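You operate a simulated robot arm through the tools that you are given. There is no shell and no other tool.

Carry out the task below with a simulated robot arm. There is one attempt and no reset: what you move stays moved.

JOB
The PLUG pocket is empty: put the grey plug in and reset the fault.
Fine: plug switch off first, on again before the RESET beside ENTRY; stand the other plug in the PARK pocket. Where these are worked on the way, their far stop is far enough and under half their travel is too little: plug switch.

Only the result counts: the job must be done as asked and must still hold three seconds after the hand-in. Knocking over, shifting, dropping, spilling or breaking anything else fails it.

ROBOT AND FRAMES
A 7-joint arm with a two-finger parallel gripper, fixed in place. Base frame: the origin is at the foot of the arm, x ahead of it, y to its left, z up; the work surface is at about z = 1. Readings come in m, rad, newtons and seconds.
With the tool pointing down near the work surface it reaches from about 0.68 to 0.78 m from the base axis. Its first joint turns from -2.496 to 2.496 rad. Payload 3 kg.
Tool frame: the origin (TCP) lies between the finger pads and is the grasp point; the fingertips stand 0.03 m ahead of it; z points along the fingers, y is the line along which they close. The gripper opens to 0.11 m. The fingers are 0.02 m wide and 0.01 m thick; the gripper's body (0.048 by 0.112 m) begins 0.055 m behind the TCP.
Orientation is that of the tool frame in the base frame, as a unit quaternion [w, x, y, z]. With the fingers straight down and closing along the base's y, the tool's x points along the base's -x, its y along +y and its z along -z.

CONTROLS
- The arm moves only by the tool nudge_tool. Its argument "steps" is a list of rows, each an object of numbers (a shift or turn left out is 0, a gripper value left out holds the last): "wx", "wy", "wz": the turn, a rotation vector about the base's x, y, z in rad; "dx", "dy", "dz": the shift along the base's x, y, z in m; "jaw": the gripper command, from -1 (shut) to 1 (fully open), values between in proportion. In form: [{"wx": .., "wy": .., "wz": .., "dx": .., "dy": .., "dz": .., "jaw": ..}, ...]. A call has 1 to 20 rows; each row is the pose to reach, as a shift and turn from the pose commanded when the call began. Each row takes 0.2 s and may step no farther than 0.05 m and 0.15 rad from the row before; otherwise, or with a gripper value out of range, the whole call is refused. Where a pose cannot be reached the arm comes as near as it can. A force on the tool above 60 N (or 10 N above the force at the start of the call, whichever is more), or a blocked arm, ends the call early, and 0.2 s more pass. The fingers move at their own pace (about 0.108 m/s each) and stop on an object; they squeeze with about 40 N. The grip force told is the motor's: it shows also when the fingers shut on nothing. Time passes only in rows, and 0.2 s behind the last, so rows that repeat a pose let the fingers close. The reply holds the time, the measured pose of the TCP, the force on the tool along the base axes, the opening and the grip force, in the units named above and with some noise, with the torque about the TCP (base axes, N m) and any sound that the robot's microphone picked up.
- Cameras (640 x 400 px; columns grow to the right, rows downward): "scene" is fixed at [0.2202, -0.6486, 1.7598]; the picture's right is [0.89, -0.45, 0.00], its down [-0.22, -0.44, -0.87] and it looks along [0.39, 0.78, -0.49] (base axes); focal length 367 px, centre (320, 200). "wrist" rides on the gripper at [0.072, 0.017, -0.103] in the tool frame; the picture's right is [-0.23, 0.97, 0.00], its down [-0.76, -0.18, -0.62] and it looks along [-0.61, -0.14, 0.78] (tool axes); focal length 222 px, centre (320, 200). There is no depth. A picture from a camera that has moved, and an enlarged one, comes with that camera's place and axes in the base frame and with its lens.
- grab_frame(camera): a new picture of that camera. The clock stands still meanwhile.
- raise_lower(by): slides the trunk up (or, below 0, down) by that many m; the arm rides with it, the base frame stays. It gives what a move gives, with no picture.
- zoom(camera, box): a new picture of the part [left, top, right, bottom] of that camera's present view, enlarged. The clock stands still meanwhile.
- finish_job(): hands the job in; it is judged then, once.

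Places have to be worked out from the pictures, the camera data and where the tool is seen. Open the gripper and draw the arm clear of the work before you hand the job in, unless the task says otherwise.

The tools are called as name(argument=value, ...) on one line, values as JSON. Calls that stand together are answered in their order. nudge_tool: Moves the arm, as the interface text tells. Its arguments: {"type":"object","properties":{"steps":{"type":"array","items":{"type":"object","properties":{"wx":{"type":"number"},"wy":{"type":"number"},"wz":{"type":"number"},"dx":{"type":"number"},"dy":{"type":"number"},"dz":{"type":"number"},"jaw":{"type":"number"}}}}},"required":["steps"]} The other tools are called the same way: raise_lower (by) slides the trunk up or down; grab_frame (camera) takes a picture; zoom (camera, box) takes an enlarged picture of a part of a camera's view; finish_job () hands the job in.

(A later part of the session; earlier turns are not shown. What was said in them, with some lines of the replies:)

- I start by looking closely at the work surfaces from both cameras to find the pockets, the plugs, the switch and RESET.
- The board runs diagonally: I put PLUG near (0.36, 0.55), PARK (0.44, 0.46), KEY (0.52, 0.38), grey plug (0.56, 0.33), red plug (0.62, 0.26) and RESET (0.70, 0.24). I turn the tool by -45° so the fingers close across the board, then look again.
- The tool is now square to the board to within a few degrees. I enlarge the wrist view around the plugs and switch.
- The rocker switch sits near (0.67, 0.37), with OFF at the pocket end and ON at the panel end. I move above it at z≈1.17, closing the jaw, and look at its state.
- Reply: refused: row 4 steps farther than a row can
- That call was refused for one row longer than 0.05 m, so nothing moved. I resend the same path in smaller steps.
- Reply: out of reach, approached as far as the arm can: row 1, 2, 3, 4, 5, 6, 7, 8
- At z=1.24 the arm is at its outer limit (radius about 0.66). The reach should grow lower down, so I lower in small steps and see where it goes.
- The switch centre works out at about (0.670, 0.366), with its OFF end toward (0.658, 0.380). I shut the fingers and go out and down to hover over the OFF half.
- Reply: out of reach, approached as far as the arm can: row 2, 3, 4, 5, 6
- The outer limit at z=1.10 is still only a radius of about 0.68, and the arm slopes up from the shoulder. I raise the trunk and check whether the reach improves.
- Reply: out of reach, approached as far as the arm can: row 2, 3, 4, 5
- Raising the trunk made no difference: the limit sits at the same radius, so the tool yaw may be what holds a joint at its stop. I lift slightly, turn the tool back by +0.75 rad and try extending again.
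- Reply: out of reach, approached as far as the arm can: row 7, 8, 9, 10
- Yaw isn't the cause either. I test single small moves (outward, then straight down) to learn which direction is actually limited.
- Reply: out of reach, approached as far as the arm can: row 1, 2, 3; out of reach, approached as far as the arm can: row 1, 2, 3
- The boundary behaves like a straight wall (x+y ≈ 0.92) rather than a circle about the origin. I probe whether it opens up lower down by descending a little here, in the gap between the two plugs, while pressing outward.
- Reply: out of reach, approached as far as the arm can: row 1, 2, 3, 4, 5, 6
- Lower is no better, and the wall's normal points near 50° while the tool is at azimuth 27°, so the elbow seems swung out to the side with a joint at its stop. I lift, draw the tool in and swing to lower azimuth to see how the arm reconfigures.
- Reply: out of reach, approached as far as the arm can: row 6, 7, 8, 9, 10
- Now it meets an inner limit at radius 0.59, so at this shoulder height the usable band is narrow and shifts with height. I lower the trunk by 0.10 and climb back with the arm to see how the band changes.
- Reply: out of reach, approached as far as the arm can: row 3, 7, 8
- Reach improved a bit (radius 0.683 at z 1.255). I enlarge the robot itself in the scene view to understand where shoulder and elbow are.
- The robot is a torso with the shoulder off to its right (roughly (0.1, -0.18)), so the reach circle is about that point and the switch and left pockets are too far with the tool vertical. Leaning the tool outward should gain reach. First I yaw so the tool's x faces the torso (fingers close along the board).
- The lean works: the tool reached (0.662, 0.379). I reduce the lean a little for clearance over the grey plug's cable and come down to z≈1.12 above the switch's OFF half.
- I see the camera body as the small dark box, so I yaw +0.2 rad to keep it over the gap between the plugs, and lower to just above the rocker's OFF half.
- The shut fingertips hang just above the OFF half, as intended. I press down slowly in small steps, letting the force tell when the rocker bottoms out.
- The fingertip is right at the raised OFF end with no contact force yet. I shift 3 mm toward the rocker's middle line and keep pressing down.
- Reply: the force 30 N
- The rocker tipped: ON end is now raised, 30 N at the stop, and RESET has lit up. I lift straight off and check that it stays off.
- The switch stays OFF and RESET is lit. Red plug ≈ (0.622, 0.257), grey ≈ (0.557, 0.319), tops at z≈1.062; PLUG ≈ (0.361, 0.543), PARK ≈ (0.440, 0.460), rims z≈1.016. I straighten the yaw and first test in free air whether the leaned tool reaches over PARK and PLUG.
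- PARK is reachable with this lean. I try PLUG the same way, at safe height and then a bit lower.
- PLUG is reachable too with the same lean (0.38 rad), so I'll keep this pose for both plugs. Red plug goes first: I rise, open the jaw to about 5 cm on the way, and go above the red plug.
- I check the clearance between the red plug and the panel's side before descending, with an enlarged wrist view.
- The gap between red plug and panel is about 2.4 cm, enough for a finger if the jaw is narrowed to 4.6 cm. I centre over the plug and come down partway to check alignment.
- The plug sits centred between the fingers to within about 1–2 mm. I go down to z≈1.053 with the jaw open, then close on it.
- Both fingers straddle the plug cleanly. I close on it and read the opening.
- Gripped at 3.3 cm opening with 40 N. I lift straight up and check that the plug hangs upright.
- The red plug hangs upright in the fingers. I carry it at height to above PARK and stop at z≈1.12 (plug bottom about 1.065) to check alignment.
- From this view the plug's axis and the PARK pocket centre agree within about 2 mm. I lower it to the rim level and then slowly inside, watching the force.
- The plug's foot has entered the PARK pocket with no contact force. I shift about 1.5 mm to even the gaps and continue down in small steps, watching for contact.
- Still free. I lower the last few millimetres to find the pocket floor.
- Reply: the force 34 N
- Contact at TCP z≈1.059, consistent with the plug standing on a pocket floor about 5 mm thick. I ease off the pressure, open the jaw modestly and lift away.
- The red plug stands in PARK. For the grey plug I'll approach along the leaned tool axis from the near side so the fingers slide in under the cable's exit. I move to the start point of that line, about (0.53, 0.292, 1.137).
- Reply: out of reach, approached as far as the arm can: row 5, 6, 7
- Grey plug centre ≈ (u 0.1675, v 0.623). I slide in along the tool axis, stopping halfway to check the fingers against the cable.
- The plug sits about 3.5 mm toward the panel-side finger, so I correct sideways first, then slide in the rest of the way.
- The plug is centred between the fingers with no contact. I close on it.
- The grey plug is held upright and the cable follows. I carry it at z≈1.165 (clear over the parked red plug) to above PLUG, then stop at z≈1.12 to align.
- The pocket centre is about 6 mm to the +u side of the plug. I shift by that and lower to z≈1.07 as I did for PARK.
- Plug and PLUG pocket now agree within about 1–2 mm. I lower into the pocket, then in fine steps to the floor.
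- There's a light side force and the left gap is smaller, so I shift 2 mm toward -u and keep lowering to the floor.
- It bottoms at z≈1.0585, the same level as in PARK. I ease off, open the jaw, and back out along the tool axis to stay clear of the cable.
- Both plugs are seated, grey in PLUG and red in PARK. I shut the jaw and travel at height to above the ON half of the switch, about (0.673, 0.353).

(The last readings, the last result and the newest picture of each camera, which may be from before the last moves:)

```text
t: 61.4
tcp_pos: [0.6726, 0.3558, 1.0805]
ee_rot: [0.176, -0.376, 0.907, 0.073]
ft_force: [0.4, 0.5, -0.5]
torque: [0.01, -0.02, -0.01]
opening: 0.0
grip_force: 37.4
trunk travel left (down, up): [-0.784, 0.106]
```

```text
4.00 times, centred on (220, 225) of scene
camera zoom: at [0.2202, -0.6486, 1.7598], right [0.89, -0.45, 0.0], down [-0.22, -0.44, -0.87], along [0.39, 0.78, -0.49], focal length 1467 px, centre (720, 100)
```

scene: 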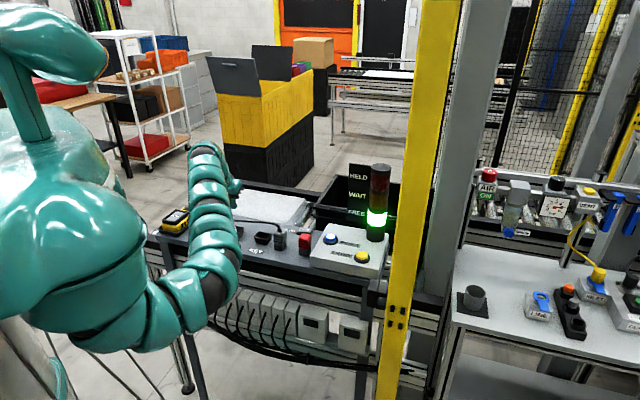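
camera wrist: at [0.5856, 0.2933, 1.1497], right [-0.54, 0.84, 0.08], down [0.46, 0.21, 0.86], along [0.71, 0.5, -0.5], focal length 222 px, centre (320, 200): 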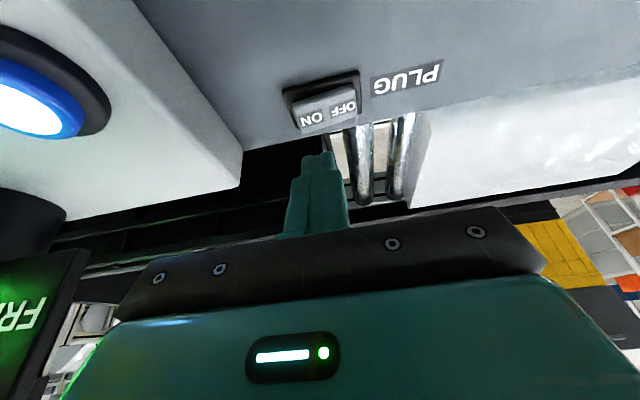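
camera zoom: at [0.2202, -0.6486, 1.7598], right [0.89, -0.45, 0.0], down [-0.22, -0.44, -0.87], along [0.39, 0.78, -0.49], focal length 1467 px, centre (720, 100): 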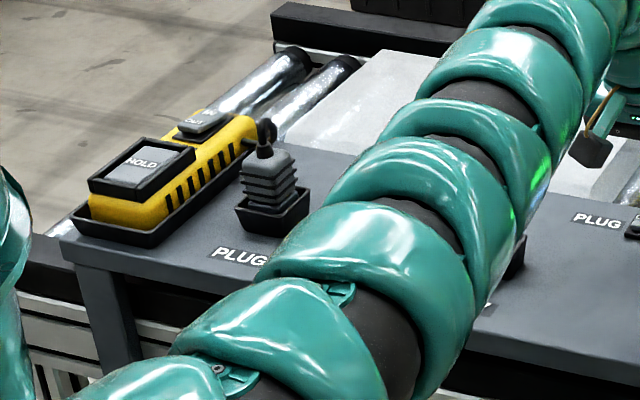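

The tip hangs over the ON half, and the grey plug sits cleanly in its pocket. I press the ON end down slowly the same way as before.

nudge_tool(steps=[{"dx": -0.001, "dy": -0.004, "dz": -0.01}, {"dx": -0.001, "dy": -0.004, "dz": -0.02}, {"dx": -0.001, "dy": -0.004, "dz": -0.027}, {"dx": -0.001, "dy": -0.004, "dz": -0.032}, {"dx": -0.001, "dy": -0.004, "dz": -0.037}, {"dx": -0.001, "dy": -0.004, "dz": -0.041}])

zoom(camera="wrist", box=[220, 60, 420, 185])

zoom(camera="scene", box=[270, 170, 390, 250])

```text
t: 62.8
tcp_pos: [0.671, 0.3486, 1.0468]
ee_rot: [0.182, -0.374, 0.907, 0.074]
ft_force: [2.9, -3.4, 39.6]
torque: [0.24, 0.05, 0.0]
opening: 0.0001
grip_force: 37.9
trunk travel left (down, up): [-0.784, 0.106]
```

```text
3.20 times, centred on (320, 122) of wrist
camera zoom: at [0.5831, 0.2858, 1.1135], right [-0.54, 0.84, 0.08], down [0.45, 0.2, 0.87], along [0.71, 0.51, -0.49], focal length 711 px, centre (320, 448)
```

zoom: 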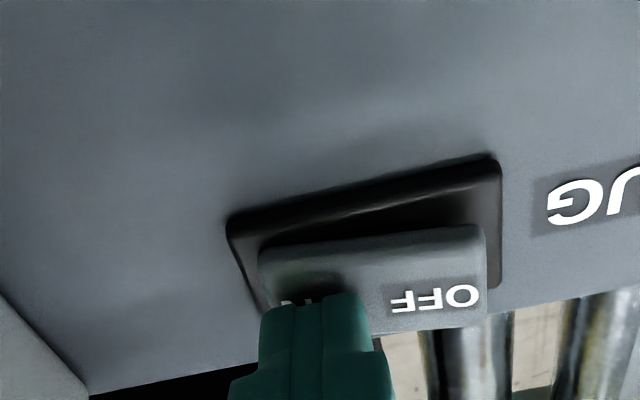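

```text
5.00 times, centred on (330, 210) of scene
camera zoom: at [0.2202, -0.6486, 1.7598], right [0.89, -0.45, 0.0], down [-0.22, -0.44, -0.87], along [0.39, 0.78, -0.49], focal length 1834 px, centre (270, 150)
```

zoom: 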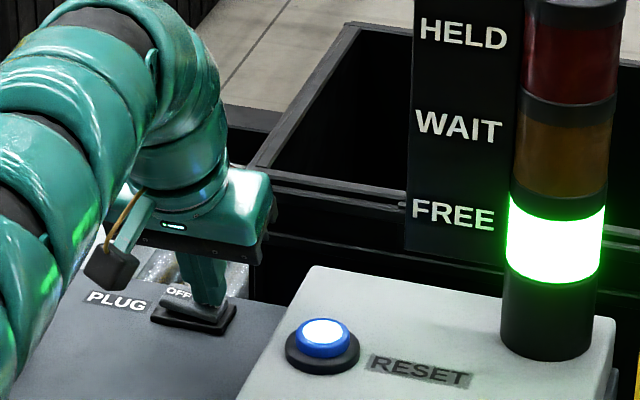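

The rocker is at its ON stop. I lift off and confirm it stays ON, then move to above RESET.

nudge_tool(steps=[{"dz": 0.02}, {"dz": 0.06}, {"dz": 0.1}, {"dz": 0.11, "dx": -0.01, "dy": -0.03}, {"dz": 0.11, "dx": 0.0, "dy": -0.07}, {"dz": 0.11, "dx": 0.015, "dy": -0.11}, {"dz": 0.09, "dx": 0.02, "dy": -0.125}, {"dz": 0.09, "dx": 0.02, "dy": -0.125}])

grab_frame(camera="wrist")

zoom(camera="scene", box=[270, 170, 390, 280])

```text
t: 64.6
tcp_pos: [0.6906, 0.2249, 1.1295]
ee_rot: [0.176, -0.375, 0.907, 0.071]
ft_force: [-1.0, -0.4, -0.5]
torque: [0.03, 0.0, 0.02]
opening: 0.0001
grip_force: 37.7
trunk travel left (down, up): [-0.784, 0.106]
```

```text
taken
camera wrist: at [0.6029, 0.1626, 1.1976], right [-0.54, 0.84, 0.08], down [0.46, 0.21, 0.86], along [0.71, 0.5, -0.5], focal length 222 px, centre (320, 200)
```

wrist: 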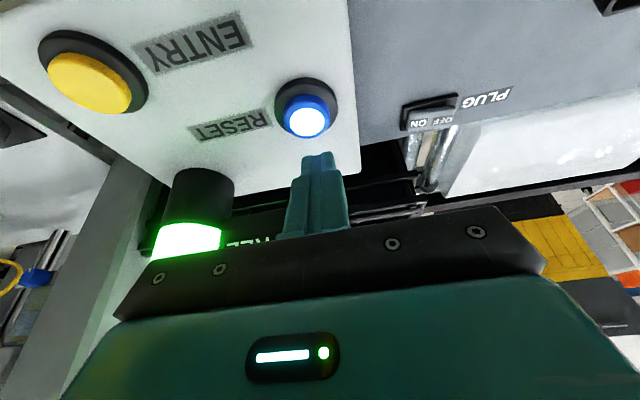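

```text
3.64 times, centred on (330, 225) of scene
camera zoom: at [0.2202, -0.6486, 1.7598], right [0.89, -0.45, 0.0], down [-0.22, -0.44, -0.87], along [0.39, 0.78, -0.49], focal length 1334 px, centre (284, 109)
```

zoom: 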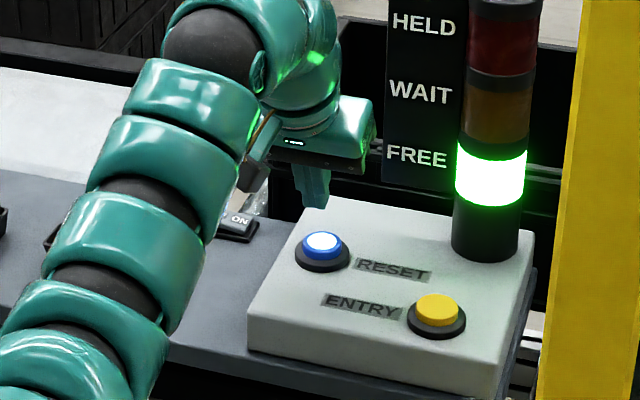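

The switch is ON and RESET is still lit. Its cap is at about (0.702, 0.227) with top z≈1.056. I centre over it and press down in small steps.

nudge_tool(steps=[{"dx": 0.0096, "dy": 0.0005, "dz": 0}, {"dx": 0.0096, "dy": 0.0005, "dz": -0.02}, {"dx": 0.0096, "dy": 0.0005, "dz": -0.035}, {"dx": 0.0096, "dy": 0.0005, "dz": -0.04}, {"dx": 0.0096, "dy": 0.0005, "dz": -0.044}, {"dx": 0.0096, "dy": 0.0005, "dz": -0.048}, {"dx": 0.0096, "dy": 0.0005, "dz": -0.052}])

zoom(camera="wrist", box=[220, 60, 420, 185])

zoom(camera="scene", box=[270, 170, 390, 280])

```text
t: 66.2
tcp_pos: [0.7002, 0.2237, 1.0855]
ee_rot: [0.183, -0.375, 0.906, 0.072]
ft_force: [8.7, -2.0, 46.4]
torque: [0.05, -0.32, 0.27]
opening: 0.0
grip_force: 37.4
trunk travel left (down, up): [-0.784, 0.106]
heard: click
```

```text
3.20 times, centred on (320, 122) of wrist
camera zoom: at [0.6114, 0.1615, 1.1529], right [-0.54, 0.84, 0.08], down [0.45, 0.2, 0.87], along [0.71, 0.5, -0.49], focal length 711 px, centre (320, 448)
```

zoom: 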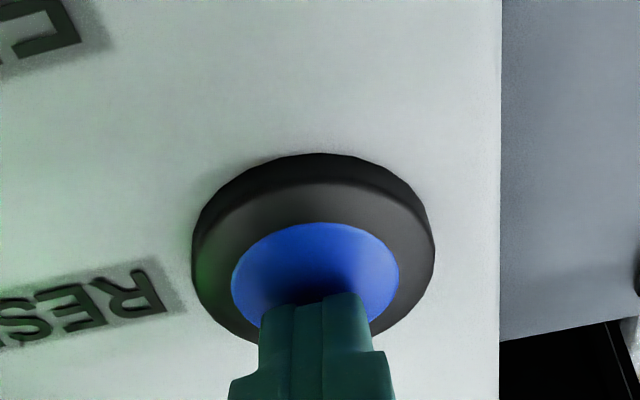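

```text
3.64 times, centred on (330, 225) of scene
camera zoom: at [0.2202, -0.6486, 1.7598], right [0.89, -0.45, 0.0], down [-0.22, -0.44, -0.87], along [0.39, 0.78, -0.49], focal length 1334 px, centre (284, 109)
```

zoom: 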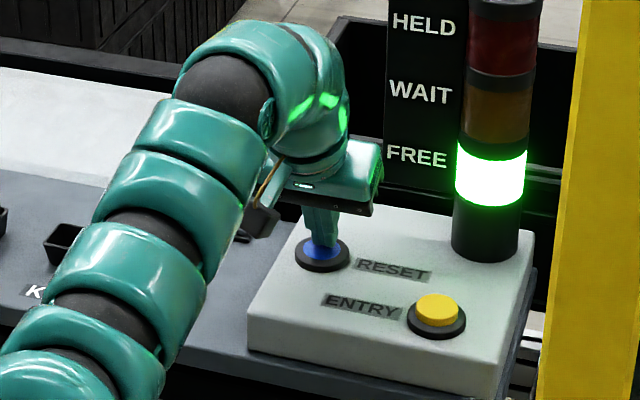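

A click was heard and the RESET lamp has gone out: the fault is cleared. I lift straight off, retreat to a clear pose, and check everything.

nudge_tool(steps=[{"dz": 0.02}, {"dz": 0.06}, {"dz": 0.1}, {"dz": 0.12, "dx": -0.02, "dy": -0.01}, {"dz": 0.13, "dx": -0.05, "dy": -0.03}, {"dz": 0.14, "dx": -0.08, "dy": -0.05, "jaw": 0.0}, {"dz": 0.14, "dx": -0.08, "dy": -0.05, "jaw": 0.5}, {"dz": 0.14, "dx": -0.08, "dy": -0.05, "jaw": 0.5}, {"dz": 0.14, "dx": -0.08, "dy": -0.05, "jaw": 0.5}])

grab_frame(camera="scene")

zoom(camera="scene", box=[230, 160, 410, 290])

zoom(camera="scene", box=[140, 180, 300, 270])

grab_frame(camera="wrist")

```text
t: 68.2
tcp_pos: [0.6504, 0.192, 1.21]
ee_rot: [0.176, -0.375, 0.907, 0.072]
ft_force: [-0.6, -1.1, 0.3]
torque: [-0.02, 0.0, 0.01]
opening: 0.0823
grip_force: 0.0
out of reach, approached as far as the arm can: row 6, 7, 8, 9
trunk travel left (down, up): [-0.784, 0.106]
```

```text
taken
```

scene: 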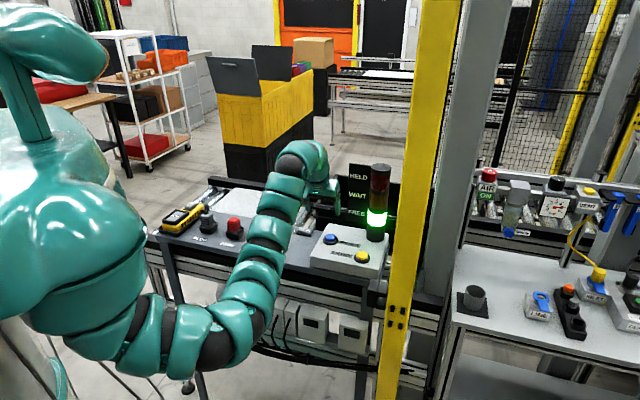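

```text
3.08 times, centred on (320, 225) of scene
camera zoom: at [0.2202, -0.6486, 1.7598], right [0.89, -0.45, 0.0], down [-0.22, -0.44, -0.87], along [0.39, 0.78, -0.49], focal length 1129 px, centre (320, 123)
```

zoom: 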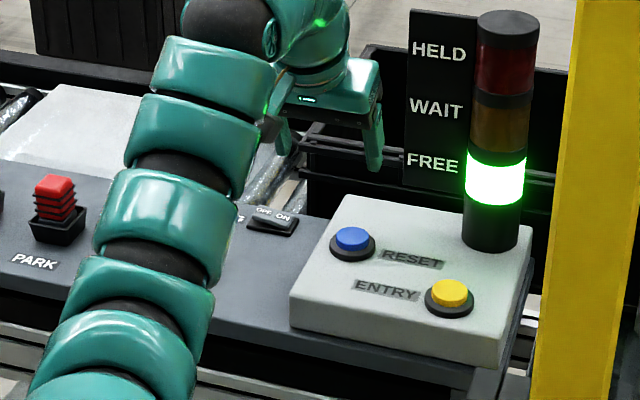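

```text
4.00 times, centred on (220, 225) of scene
camera zoom: at [0.2202, -0.6486, 1.7598], right [0.89, -0.45, 0.0], down [-0.22, -0.44, -0.87], along [0.39, 0.78, -0.49], focal length 1467 px, centre (720, 100)
```

zoom: 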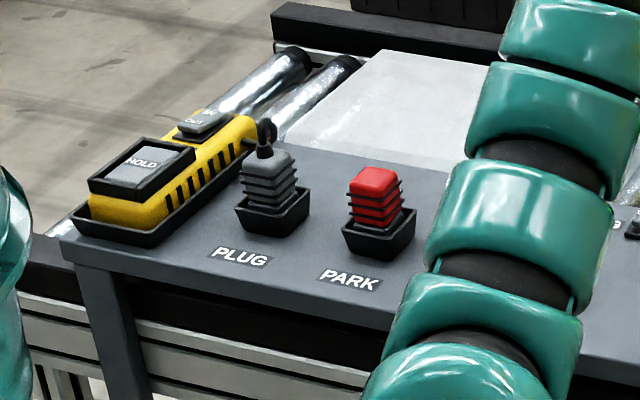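

```text
taken
camera wrist: at [0.5638, 0.1299, 1.2792], right [-0.54, 0.84, 0.08], down [0.46, 0.21, 0.86], along [0.71, 0.5, -0.5], focal length 222 px, centre (320, 200)
```

wrist: 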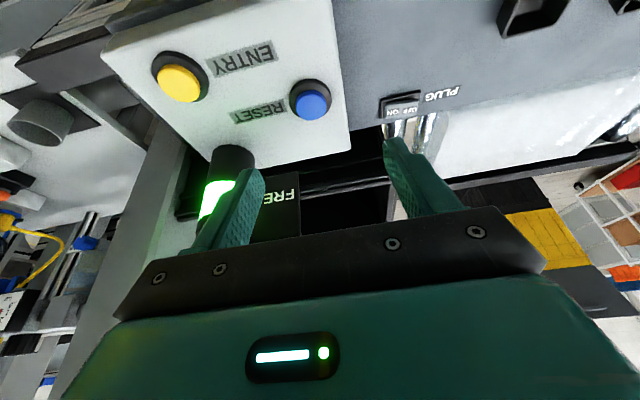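

RESET is dark, the switch is ON, and both plugs stand in their pockets. I check the status screens on the far wall once more before handing in.

zoom(camera="scene", box=[0, 0, 340, 400])

zoom(camera="wrist", box=[340, 60, 480, 150])

```text
1.00 times, centred on (170, 200) of scene (not enlarged: the box is as wide or as high as the picture)
camera zoom: at [0.2202, -0.6486, 1.7598], right [0.89, -0.45, 0.0], down [-0.22, -0.44, -0.87], along [0.39, 0.78, -0.49], focal length 367 px, centre (470, 200)
```

zoom: 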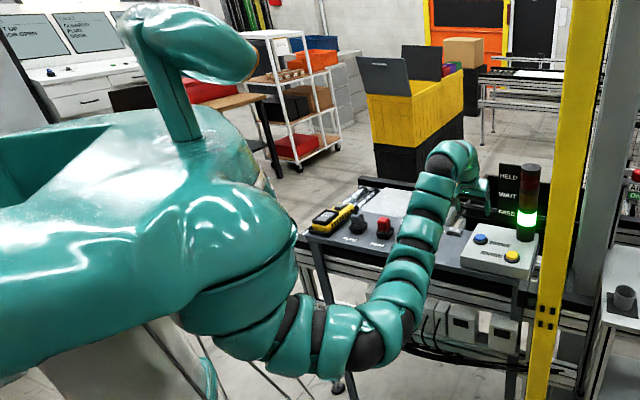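

```text
4.44 times, centred on (410, 105) of wrist
camera zoom: at [0.5638, 0.1299, 1.2792], right [-0.54, 0.84, 0.08], down [0.46, 0.21, 0.86], along [0.71, 0.5, -0.5], focal length 987 px, centre (-80, 622)
```

zoom: 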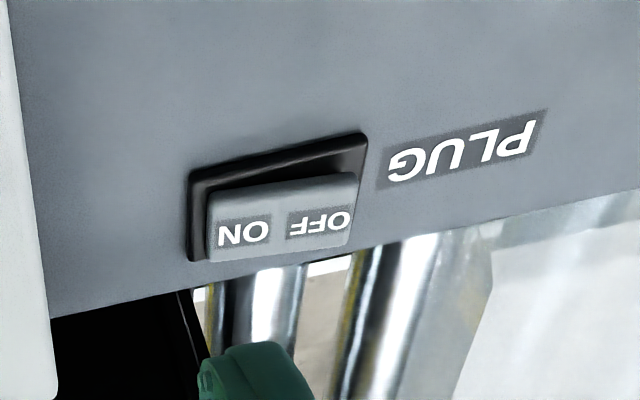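

The switch is ON and settled. I try one closer look at the wall screens to the far left.

zoom(camera="scene", box=[-150, 0, 0, 94])

```text
refused: -150 is not a number from 0 to 640
```

The screens lie outside the frame, but the RESET lamp is out after a click, the switch is ON, grey is in PLUG and red is in PARK. The gripper is open and well above the work, so I hand in.

finish_job()

```text
The job is handed in.
```

The job is done and handed in. The grey plug is in the PLUG pocket and the fault is reset; I haven't been shown the judge's result.

1. **Plug switch off:** I pressed the rocker to its OFF stop. RESET then lit up.
2. **Red plug:** it stands upright in PARK, on the pocket floor.
3. **Grey plug:** it sits in PLUG at the same depth, with its cable free.
4. **Plug switch on:** I pressed the rocker to its ON stop, and the last picture shows it still on.
5. **RESET beside ENTRY:** I pressed it and heard a click. Its lamp went out and was still out in the last pictures.

I couldn't read the wall screens at the far left, so the reset is confirmed only by the click and the lamp. In the last pictures nothing else looked knocked or shifted. The gripper is open and well above the work.
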